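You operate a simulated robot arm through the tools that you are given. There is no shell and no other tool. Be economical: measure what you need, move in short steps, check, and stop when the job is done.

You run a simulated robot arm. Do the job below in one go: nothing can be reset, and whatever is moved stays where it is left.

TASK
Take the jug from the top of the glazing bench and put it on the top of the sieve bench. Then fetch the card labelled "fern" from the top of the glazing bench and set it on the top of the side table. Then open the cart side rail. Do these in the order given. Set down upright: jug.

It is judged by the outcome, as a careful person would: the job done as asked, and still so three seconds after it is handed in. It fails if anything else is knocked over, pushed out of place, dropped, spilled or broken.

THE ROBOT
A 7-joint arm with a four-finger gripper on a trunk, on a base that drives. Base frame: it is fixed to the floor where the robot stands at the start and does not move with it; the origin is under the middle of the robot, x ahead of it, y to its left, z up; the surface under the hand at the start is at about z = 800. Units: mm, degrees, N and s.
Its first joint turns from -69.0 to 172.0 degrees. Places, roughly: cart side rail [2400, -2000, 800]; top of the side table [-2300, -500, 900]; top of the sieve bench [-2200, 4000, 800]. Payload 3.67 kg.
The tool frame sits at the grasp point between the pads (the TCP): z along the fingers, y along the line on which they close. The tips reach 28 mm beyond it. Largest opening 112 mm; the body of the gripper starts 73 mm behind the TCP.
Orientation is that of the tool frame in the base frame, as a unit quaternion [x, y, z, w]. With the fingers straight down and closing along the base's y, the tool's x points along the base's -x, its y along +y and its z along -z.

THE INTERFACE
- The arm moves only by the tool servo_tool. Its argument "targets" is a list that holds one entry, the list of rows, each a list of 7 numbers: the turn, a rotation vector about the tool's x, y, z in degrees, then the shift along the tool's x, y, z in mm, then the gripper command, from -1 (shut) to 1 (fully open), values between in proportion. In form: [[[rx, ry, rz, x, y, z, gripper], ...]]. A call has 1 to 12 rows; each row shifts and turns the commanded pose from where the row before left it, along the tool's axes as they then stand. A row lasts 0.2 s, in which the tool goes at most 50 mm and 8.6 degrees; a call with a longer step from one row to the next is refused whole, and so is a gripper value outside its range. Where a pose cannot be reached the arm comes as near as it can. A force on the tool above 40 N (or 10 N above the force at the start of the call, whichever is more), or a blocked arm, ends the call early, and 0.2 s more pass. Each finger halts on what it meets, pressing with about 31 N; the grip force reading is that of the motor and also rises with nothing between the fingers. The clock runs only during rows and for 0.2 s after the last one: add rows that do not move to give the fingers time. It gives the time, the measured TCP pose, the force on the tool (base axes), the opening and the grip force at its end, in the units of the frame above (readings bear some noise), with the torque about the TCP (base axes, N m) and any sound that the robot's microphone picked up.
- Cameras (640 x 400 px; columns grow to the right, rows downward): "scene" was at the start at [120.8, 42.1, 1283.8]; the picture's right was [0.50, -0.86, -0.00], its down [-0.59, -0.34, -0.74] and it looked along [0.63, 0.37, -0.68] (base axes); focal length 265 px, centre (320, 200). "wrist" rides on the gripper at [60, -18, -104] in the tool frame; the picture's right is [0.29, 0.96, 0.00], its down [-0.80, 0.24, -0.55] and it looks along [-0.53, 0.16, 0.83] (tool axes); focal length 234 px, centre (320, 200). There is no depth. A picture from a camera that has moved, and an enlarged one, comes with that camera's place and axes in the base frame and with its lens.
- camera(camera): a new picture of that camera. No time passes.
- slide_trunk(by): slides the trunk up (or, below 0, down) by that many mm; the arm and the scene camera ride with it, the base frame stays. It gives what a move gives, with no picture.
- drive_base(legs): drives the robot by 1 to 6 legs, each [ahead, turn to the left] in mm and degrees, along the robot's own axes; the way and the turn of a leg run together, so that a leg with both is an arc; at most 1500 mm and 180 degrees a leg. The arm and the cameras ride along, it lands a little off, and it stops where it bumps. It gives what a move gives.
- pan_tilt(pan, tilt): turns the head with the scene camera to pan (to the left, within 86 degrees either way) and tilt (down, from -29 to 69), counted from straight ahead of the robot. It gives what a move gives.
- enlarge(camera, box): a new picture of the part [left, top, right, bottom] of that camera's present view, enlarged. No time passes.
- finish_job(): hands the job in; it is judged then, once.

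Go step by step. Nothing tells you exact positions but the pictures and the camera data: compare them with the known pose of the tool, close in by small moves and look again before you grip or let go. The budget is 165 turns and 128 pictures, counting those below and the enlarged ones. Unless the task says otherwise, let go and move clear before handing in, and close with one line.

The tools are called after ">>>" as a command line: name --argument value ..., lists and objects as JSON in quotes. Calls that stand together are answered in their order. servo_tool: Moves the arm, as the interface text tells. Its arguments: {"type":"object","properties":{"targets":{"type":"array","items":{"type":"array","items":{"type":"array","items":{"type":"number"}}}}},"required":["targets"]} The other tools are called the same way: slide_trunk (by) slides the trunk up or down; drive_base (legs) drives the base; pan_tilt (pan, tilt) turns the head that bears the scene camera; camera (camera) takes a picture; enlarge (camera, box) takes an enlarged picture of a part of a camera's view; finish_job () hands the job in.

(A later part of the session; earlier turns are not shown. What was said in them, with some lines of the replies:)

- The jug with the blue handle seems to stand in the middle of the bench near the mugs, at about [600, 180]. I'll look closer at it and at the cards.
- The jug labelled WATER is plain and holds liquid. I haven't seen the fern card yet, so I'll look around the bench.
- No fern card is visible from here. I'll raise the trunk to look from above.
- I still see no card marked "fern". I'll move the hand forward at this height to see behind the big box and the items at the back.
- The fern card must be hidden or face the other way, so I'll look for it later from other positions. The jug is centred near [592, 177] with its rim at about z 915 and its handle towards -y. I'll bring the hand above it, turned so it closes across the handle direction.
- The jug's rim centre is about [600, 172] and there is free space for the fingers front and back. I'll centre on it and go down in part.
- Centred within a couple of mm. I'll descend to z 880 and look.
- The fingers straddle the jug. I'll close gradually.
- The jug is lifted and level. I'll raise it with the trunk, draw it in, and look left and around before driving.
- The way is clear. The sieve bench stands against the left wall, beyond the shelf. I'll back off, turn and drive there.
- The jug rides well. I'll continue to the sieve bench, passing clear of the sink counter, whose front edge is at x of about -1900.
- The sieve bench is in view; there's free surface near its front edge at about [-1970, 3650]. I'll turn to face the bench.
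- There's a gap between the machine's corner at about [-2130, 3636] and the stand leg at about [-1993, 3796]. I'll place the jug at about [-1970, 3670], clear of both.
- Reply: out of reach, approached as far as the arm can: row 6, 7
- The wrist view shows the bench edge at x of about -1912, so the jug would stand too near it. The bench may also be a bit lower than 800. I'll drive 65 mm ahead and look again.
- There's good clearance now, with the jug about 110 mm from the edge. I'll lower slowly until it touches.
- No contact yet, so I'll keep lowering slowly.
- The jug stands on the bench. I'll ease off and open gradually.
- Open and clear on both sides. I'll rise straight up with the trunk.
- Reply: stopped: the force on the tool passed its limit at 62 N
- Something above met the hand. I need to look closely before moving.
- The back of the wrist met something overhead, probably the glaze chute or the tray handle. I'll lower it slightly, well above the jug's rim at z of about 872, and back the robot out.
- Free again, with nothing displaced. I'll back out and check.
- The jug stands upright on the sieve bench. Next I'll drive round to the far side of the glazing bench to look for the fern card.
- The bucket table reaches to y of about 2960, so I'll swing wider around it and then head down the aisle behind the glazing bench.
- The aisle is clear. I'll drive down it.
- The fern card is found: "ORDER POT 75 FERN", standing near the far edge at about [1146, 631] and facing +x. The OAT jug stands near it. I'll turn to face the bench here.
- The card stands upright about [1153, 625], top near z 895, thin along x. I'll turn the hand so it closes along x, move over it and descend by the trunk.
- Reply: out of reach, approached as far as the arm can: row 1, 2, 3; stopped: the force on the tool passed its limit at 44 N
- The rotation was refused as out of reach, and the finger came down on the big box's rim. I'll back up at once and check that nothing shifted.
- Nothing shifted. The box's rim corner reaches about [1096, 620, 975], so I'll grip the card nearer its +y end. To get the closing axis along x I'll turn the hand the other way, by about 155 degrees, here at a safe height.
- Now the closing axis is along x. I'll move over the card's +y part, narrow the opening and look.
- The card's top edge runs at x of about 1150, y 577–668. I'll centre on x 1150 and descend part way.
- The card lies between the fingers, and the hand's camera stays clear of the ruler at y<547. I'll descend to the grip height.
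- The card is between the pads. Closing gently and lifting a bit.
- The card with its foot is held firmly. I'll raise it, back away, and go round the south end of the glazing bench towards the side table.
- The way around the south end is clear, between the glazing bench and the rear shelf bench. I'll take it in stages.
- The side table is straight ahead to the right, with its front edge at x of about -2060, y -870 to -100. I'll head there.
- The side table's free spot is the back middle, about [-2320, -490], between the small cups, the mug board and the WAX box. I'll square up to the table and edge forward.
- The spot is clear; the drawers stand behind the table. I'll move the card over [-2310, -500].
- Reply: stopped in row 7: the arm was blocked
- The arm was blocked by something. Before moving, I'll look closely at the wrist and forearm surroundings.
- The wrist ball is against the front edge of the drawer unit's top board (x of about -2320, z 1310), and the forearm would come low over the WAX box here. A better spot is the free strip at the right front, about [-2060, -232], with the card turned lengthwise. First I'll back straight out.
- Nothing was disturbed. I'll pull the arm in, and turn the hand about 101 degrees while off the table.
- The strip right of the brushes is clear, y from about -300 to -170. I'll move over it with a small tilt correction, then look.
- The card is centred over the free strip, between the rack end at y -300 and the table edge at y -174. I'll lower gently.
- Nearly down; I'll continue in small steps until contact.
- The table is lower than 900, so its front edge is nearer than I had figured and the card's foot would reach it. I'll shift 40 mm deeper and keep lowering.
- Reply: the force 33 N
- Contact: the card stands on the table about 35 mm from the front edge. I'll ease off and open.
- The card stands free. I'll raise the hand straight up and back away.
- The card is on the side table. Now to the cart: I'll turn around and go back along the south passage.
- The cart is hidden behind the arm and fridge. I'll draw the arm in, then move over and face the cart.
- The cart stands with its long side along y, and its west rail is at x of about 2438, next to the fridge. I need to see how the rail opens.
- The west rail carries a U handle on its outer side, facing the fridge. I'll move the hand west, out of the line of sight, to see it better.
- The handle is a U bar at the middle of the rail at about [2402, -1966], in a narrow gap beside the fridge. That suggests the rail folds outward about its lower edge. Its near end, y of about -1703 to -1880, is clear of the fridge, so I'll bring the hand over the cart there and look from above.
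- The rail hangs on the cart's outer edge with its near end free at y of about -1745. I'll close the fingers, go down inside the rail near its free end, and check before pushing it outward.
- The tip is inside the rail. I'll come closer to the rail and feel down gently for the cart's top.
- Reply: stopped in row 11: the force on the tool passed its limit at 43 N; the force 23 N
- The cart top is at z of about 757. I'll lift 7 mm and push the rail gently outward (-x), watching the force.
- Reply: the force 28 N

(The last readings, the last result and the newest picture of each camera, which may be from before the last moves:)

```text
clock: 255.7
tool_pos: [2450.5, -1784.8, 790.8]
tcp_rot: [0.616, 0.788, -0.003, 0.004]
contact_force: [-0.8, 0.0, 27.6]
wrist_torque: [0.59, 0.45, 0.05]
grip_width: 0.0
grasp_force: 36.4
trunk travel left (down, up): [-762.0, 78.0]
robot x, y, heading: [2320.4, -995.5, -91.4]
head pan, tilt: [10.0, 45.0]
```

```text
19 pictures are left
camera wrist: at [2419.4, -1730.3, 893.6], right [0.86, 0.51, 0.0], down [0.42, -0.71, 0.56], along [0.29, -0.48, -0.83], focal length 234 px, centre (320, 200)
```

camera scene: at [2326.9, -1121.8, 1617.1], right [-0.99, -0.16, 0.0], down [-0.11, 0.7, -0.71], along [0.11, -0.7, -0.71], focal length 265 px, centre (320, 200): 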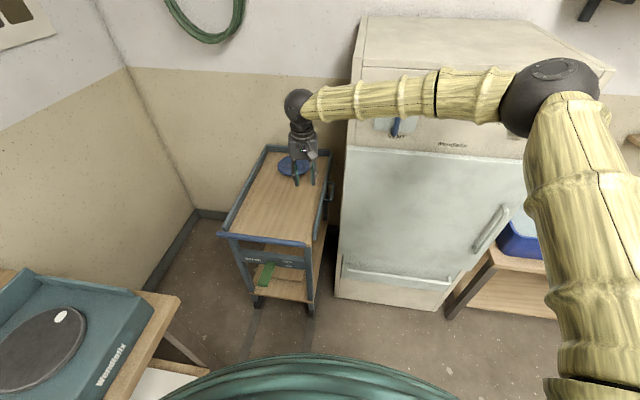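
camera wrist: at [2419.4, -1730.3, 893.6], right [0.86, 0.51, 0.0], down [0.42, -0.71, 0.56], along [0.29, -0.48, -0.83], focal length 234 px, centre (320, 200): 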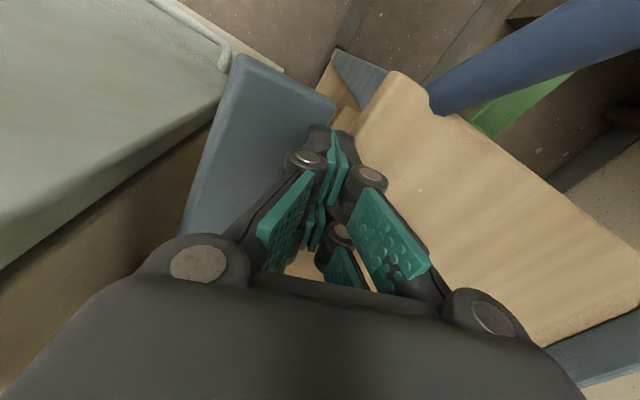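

The rail folds outward about its lower edge, as expected. I'll continue pushing outward, easing the downward force.

>>> servo_tool --targets '[[[0, 0, 0, 0, 0, -6, -1], [0, 0, 0, 1.2, -4.85, 0, -1], [0, 0, 0, 1.2, -4.85, 0, -1], [0, 0, 0, 1.2, -4.85, 0, -1], [0, 0, 0, 1.2, -4.85, 0, -1], [0, 0, 0, 0, 0, 0, -1]]]'

>>> camera --camera "wrist"

>>> enlarge --camera "scene" --box '[260, 130, 360, 250]'

```text
clock: 257.1
tool_pos: [2433.7, -1786.0, 795.8]
tcp_rot: [0.615, 0.788, 0.0, 0.003]
contact_force: [-0.2, -0.2, -0.5]
wrist_torque: [-0.03, -0.02, 0.02]
grip_width: 0.1
grasp_force: 35.3
trunk travel left (down, up): [-762.0, 78.0]
robot x, y, heading: [2316.3, -993.2, -90.9]
head pan, tilt: [10.0, 45.0]
```

```text
18 pictures are left
camera wrist: at [2402.9, -1730.8, 898.3], right [0.86, 0.51, 0.0], down [0.43, -0.71, 0.56], along [0.29, -0.48, -0.83], focal length 234 px, centre (320, 200)
```

wrist: 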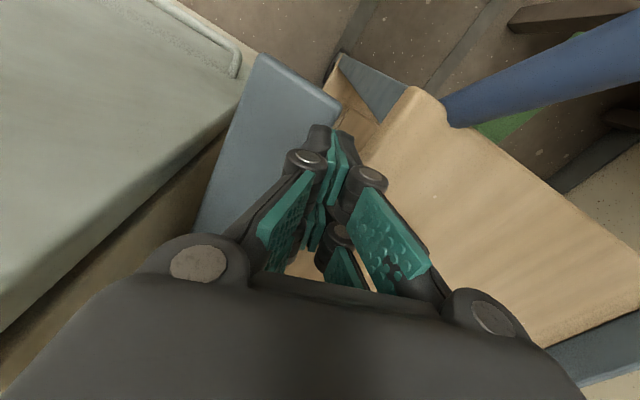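

```text
3.33 times, centred on (310, 190) of scene
camera zoom: at [2328.3, -1122.7, 1617.0], right [-0.99, -0.16, 0.0], down [-0.11, 0.7, -0.71], along [0.11, -0.7, -0.71], focal length 884 px, centre (353, 233)
```

zoom: 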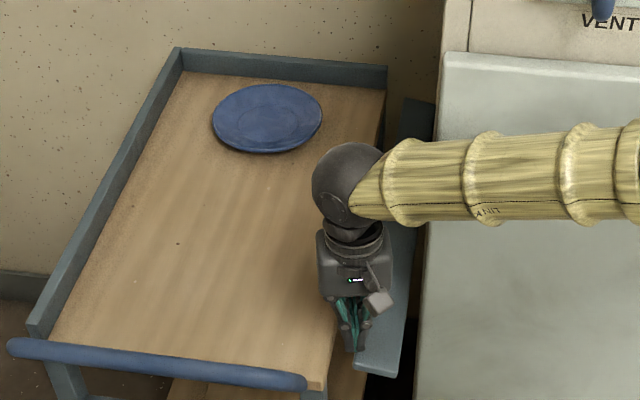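

The rail has swung out. I'll press down on its outer part to see whether it folds further.

>>> servo_tool --targets '[[[0, 0, 0, 1.2, -4.85, 0, -1], [0, 0, 0, 1.2, -4.85, 0, -1], [0, 0, 0, 1.2, -4.85, 0, -1], [0, 0, 0, 1.2, -4.85, 0, -1], [0, 0, 0, 0, 0, 5, -1], [0, 0, 0, 0, 0, 5, -1], [0, 0, 0, 0, 0, 5, -1], [0, 0, 0, 0, 0, 5, -1], [0, 0, 0, 0, 0, 5, -1], [0, 0, 0, 0, 0, 5, -1], [0, 0, 0, 0, 0, 0, -1]]]'

>>> camera --camera "wrist"

```text
clock: 258.7
tool_pos: [2414.0, -1786.3, 785.8]
tcp_rot: [0.616, 0.788, -0.001, 0.006]
contact_force: [-6.5, 14.3, 24.3]
wrist_torque: [-0.24, -0.2, 0.0]
grip_width: 0.1
grasp_force: 35.3
trunk travel left (down, up): [-762.0, 78.0]
robot x, y, heading: [2316.4, -992.5, -91.1]
head pan, tilt: [10.0, 45.0]
stopped in row 8: the force on the tool passed its limit at 46 N (the readings are from after the stop); the commanded pose is now the measured one
```

```text
16 pictures are left
camera wrist: at [2382.5, -1731.3, 889.2], right [0.86, 0.51, 0.0], down [0.42, -0.71, 0.57], along [0.29, -0.49, -0.82], focal length 234 px, centre (320, 200)
```

wrist: 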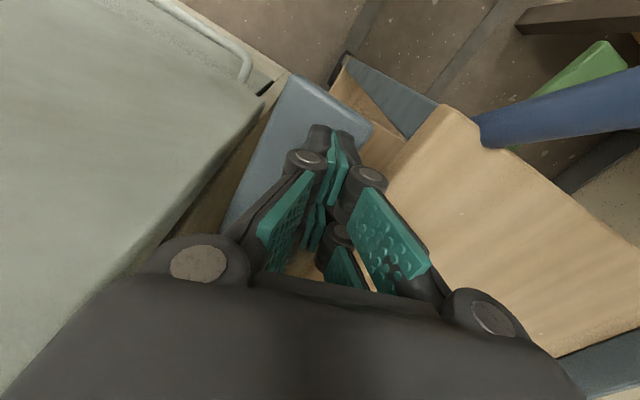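

The rail resists firmly with its face about level, so it seems to be at its stop. I'll lift off and look.

>>> servo_tool --targets '[[[0, 0, 0, 0, 0, -15, -1], [0, 0, 0, 0, 0, -30, -1], [0, 0, 0, 0, 0, -40, -1], [0, 0, 0, 0, 0, -40, -1], [0, 0, 0, -40, 0, 0, -1], [0, 0, 0, 0, 40, -40, -1], [0, 0, 0, 0, 45, -30, -1], [0, 0, 0, 0, 45, 0, -1], [0, 0, 0, 0, 0, 0, -1]]]'

>>> enlarge --camera "scene" --box '[260, 130, 360, 250]'

>>> camera --camera "wrist"

```text
refused: row 6 steps farther than a row can; nothing moved
```

```text
3.33 times, centred on (310, 190) of scene
camera zoom: at [2327.1, -1119.6, 1617.5], right [-0.99, -0.15, 0.0], down [-0.11, 0.7, -0.71], along [0.11, -0.7, -0.71], focal length 884 px, centre (353, 233)
```

zoom: 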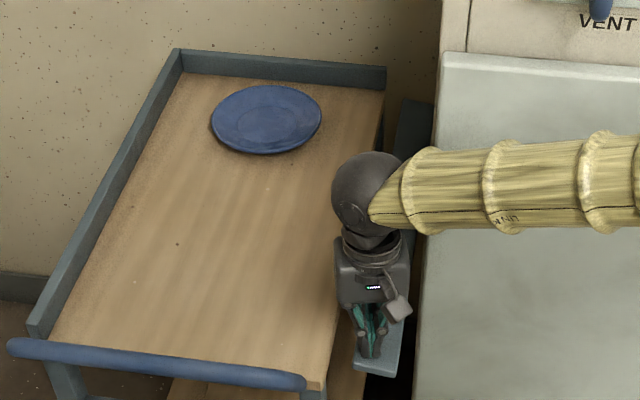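

```text
14 pictures are left
camera wrist: at [2382.5, -1731.3, 889.2], right [0.86, 0.51, 0.0], down [0.42, -0.71, 0.57], along [0.29, -0.49, -0.82], focal length 234 px, centre (320, 200)
```

wrist: 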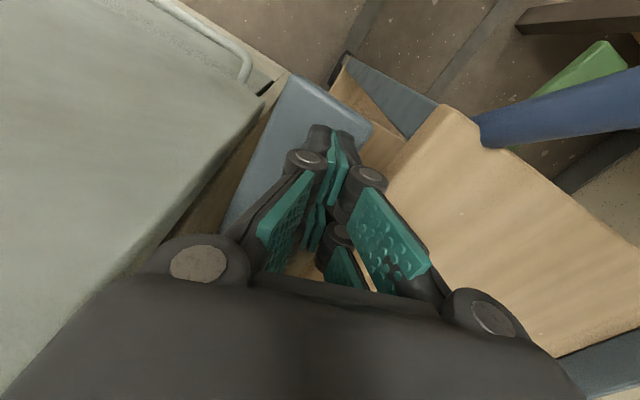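

>>> servo_tool --targets '[[[0, 0, 0, 0, 0, -15, -1], [0, 0, 0, 0, 0, -30, -1], [0, 0, 0, 0, 0, -40, -1], [0, 0, 0, 0, 0, -40, -1], [0, 0, 0, 0, 0, -45, -1], [0, 0, 0, 0, 0, -45, -1], [0, 0, 0, 40, 0, 0, -1], [0, 0, 0, 40, 0, 0, -1], [0, 0, 0, 40, 0, 0, -1], [0, 0, 0, 40, 0, 0, -1], [0, 0, 0, 40, 0, 0, -1], [0, 0, 0, 0, 0, 0, -1]]]'

>>> enlarge --camera "scene" --box '[260, 130, 360, 250]'

>>> camera --camera "wrist"

```text
clock: 261.3
tool_pos: [2365.3, -1593.3, 996.4]
tcp_rot: [0.616, 0.788, 0.0, 0.004]
contact_force: [-0.8, 0.2, -0.7]
wrist_torque: [0.01, -0.02, 0.01]
grip_width: 0.0
grasp_force: 35.3
trunk travel left (down, up): [-762.0, 78.0]
robot x, y, heading: [2321.4, -991.0, -91.2]
head pan, tilt: [10.0, 45.0]
```

```text
3.33 times, centred on (310, 190) of scene
camera zoom: at [2328.3, -1123.8, 1616.8], right [-0.99, -0.16, 0.0], down [-0.11, 0.7, -0.71], along [0.11, -0.7, -0.71], focal length 884 px, centre (353, 233)
```

zoom: 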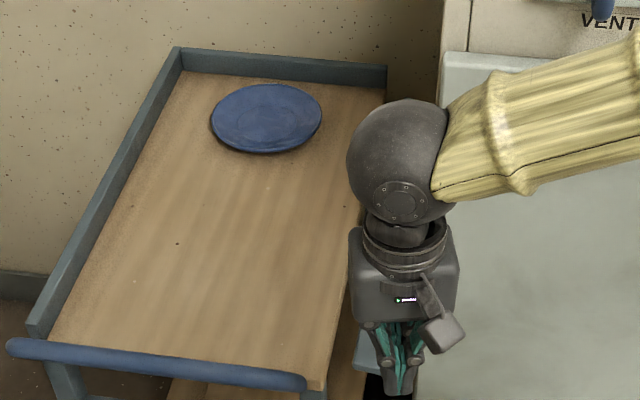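

```text
12 pictures are left
camera wrist: at [2334.3, -1538.2, 1099.5], right [0.86, 0.51, 0.0], down [0.42, -0.71, 0.56], along [0.29, -0.48, -0.83], focal length 234 px, centre (320, 200)
```

wrist: 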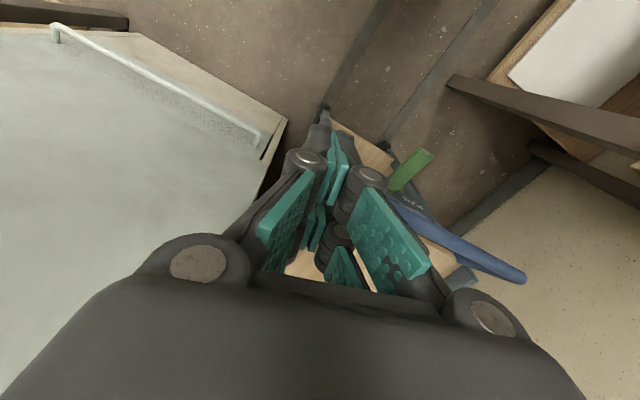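

>>> servo_tool --targets '[[[0, 0, 0, 9.2, -36.3, 0, -1], [0, 0, 0, 9.2, -36.3, 0, -1], [0, 0, 0, 9.2, -36.3, 0, -1], [0, 0, 0, 9.2, -36.3, 0, -1], [0, 0, 0, 9.2, -36.3, 0, -1], [0, 0, 0, 0, 0, 0, -1]]]'

>>> enlarge --camera "scene" --box '[290, 130, 350, 250]'

```text
clock: 262.7
tool_pos: [2176.5, -1590.2, 995.3]
tcp_rot: [0.614, 0.789, -0.001, 0.005]
contact_force: [0.5, -0.2, -1.5]
wrist_torque: [0.03, 0.02, 0.0]
grip_width: 0.0
grasp_force: 35.8
trunk travel left (down, up): [-762.0, 78.0]
robot x, y, heading: [2316.1, -995.6, -91.1]
head pan, tilt: [10.0, 45.0]
```

```text
3.33 times, centred on (320, 190) of scene
camera zoom: at [2329.2, -1123.5, 1616.9], right [-0.99, -0.16, 0.0], down [-0.11, 0.7, -0.71], along [0.11, -0.7, -0.71], focal length 884 px, centre (320, 233)
```

zoom: 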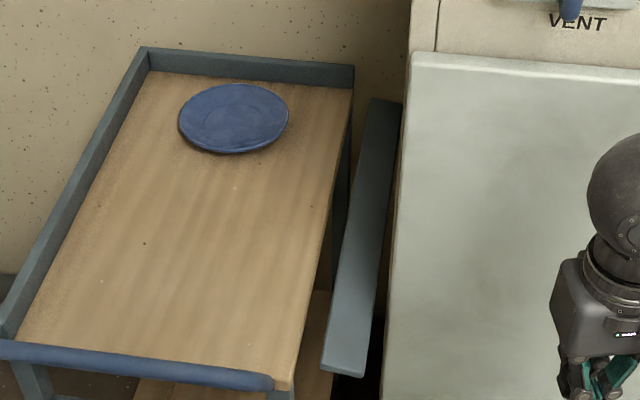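

The rail is folded out to about level. I'll zoom in on its end to judge the angle.

>>> enlarge --camera "scene" --box '[300, 205, 350, 250]'

```text
8.89 times, centred on (325, 228) of scene
camera zoom: at [2329.2, -1123.5, 1616.9], right [-0.99, -0.16, 0.0], down [-0.11, 0.7, -0.71], along [0.11, -0.7, -0.71], focal length 2357 px, centre (276, -44)
```

zoom: 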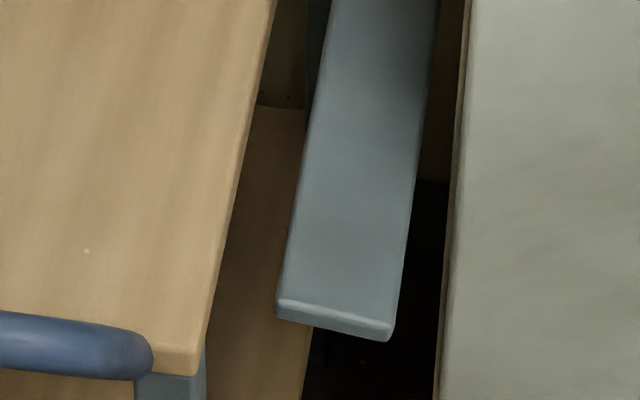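

The rail lies slightly below level. To be sure it's at its stop, I'll press lightly near its outer edge, where the leverage is better.

>>> servo_tool --targets '[[[0, 0, 0, -28.5, 20, 0, -1], [0, 0, 0, -28.5, 20, 0, -1], [0, 0, 0, -28.5, 20, 0, -1], [0, 0, 0, -28.5, 20, 0, -1], [0, 0, 0, -28.5, 20, 0, -1], [0, 0, 0, -28.5, 20, 0, -1], [0, 0, 0, -28.5, 20, 0, -1], [0, 0, 0, -28.5, 20, 0, -1], [0, 0, 0, 0, 0, 40, -1], [0, 0, 0, 0, 0, 40, -1], [0, 0, 0, 0, 0, 40, -1], [0, 0, 0, 0, 0, 30, -1]]]'

>>> camera --camera "wrist"

```text
clock: 265.3
tool_pos: [2390.0, -1775.3, 849.5]
tcp_rot: [0.616, 0.788, -0.001, 0.005]
contact_force: [0.1, -0.7, 0.4]
wrist_torque: [0.0, -0.02, -0.01]
grip_width: 0.1
grasp_force: 35.9
trunk travel left (down, up): [-762.0, 78.0]
robot x, y, heading: [2318.2, -997.0, -91.1]
head pan, tilt: [10.0, 45.0]
```

```text
9 pictures are left
camera wrist: at [2358.0, -1720.1, 951.0], right [0.86, 0.51, 0.0], down [0.42, -0.71, 0.56], along [0.29, -0.48, -0.83], focal length 234 px, centre (320, 200)
```

wrist: 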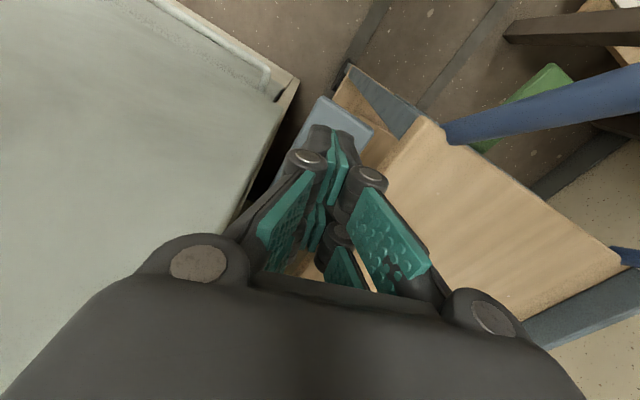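

The tip is above the rail's outer part. Pressing down slowly.

>>> servo_tool --targets '[[[0, 0, 0, 0, 0, 20, -1], [0, 0, 0, 0, 0, 20, -1], [0, 0, 0, 0, 0, 8, -1], [0, 0, 0, 0, 0, 5, -1], [0, 0, 0, 0, 0, 5, -1], [0, 0, 0, 0, 0, 5, -1], [0, 0, 0, 0, 0, 5, -1], [0, 0, 0, 0, 0, 5, -1], [0, 0, 0, 0, 0, 5, -1], [0, 0, 0, 0, 0, 5, -1], [0, 0, 0, 0, 0, 0, -1]]]'

>>> camera --camera "wrist"

```text
clock: 267.2
tool_pos: [2388.6, -1776.0, 783.1]
tcp_rot: [0.616, 0.788, -0.003, 0.008]
contact_force: [-5.9, 15.1, 27.0]
wrist_torque: [-0.2, -0.19, 0.07]
grip_width: 0.0
grasp_force: 36.2
trunk travel left (down, up): [-762.0, 78.0]
robot x, y, heading: [2317.3, -992.1, -91.0]
head pan, tilt: [10.0, 45.0]
stopped in row 9: the force on the tool passed its limit at 45 N (the readings are from after the stop); the commanded pose is now the measured one
```

```text
8 pictures are left
camera wrist: at [2357.5, -1720.7, 884.4], right [0.86, 0.51, 0.0], down [0.42, -0.71, 0.57], along [0.29, -0.49, -0.82], focal length 234 px, centre (320, 200)
```

wrist: 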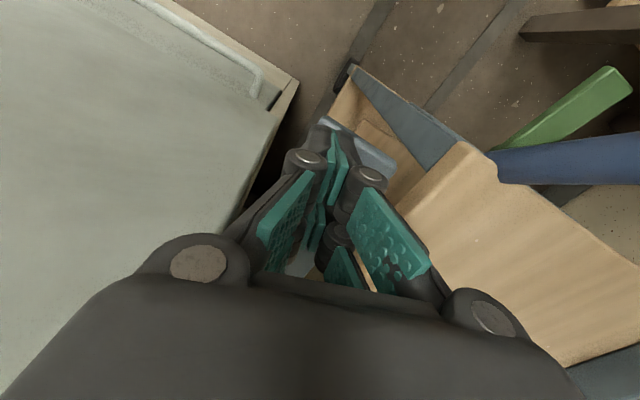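

It's at a hard stop, slightly past level, so the rail is open. I'll lift off and retreat, then check once more.

>>> servo_tool --targets '[[[0, 0, 0, 0, 0, -10, -1], [0, 0, 0, 0, 0, -30, -1], [0, 0, 0, 0, 0, -45, -1], [0, 0, 0, 0, 0, -45, -1], [0, 0, 0, 0, 0, -45, -1], [0, 0, 0, 40, 0, 0, -1], [0, 0, 0, 40, 0, 0, -1], [0, 0, 0, 40, 0, 0, -1], [0, 0, 0, 9, -36, 0, -1], [0, 0, 0, 9, -36, 0, -1], [0, 0, 0, 9, -36, 0, -1], [0, 0, 0, 9, -36, 0, -1]]]'

>>> drive_base --legs '[[-150, 0]]'

>>> camera --camera "scene"

```text
clock: 269.8
tool_pos: [2208.4, -1658.7, 952.2]
tcp_rot: [0.615, 0.788, -0.001, 0.007]
contact_force: [-0.4, -0.2, -0.5]
wrist_torque: [0.02, -0.02, -0.01]
grip_width: 0.3
grasp_force: 36.3
trunk travel left (down, up): [-762.0, 78.0]
robot x, y, heading: [2318.6, -991.4, -91.0]
head pan, tilt: [10.0, 45.0]
```

```text
clock: 271.2
tool_pos: [2209.7, -1504.3, 952.6]
tcp_rot: [0.616, 0.787, -0.003, 0.008]
contact_force: [-0.4, 0.7, 0.1]
wrist_torque: [-0.03, -0.01, 0.01]
grip_width: 0.1
grasp_force: 35.6
trunk travel left (down, up): [-762.0, 78.0]
robot x, y, heading: [2321.9, -837.6, -91.6]
head pan, tilt: [10.0, 45.0]
```

```text
7 pictures are left
camera scene: at [2329.7, -966.9, 1617.1], right [-0.99, -0.15, 0.0], down [-0.11, 0.7, -0.71], along [0.11, -0.7, -0.71], focal length 265 px, centre (320, 200)
```

scene: 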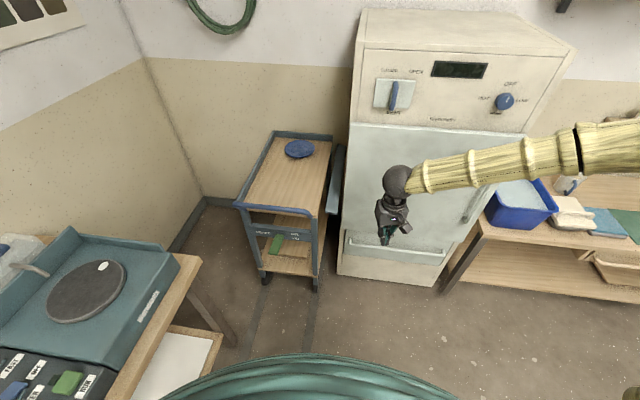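

The rail stays folded out, the cart and fridge are undisturbed, and the hand is clear. The jug and the fern card were set down earlier, so I'm handing in.

>>> finish_job

```text
The job is handed in.
```

I put the jug labelled WATER upright on the sieve bench, set the fern card (ORDER POT 75 FERN) on the side table, and opened the cart side rail to its stop. The bench also held FERN, PLUM and OAT glaze jugs; I took "the jug" to mean the WATER one. The arm bumped three things along the way: something overhead at the sieve bench, the big box's rim on the glazing bench, and the drawer unit by the side table. Nothing looked out of place afterwards.
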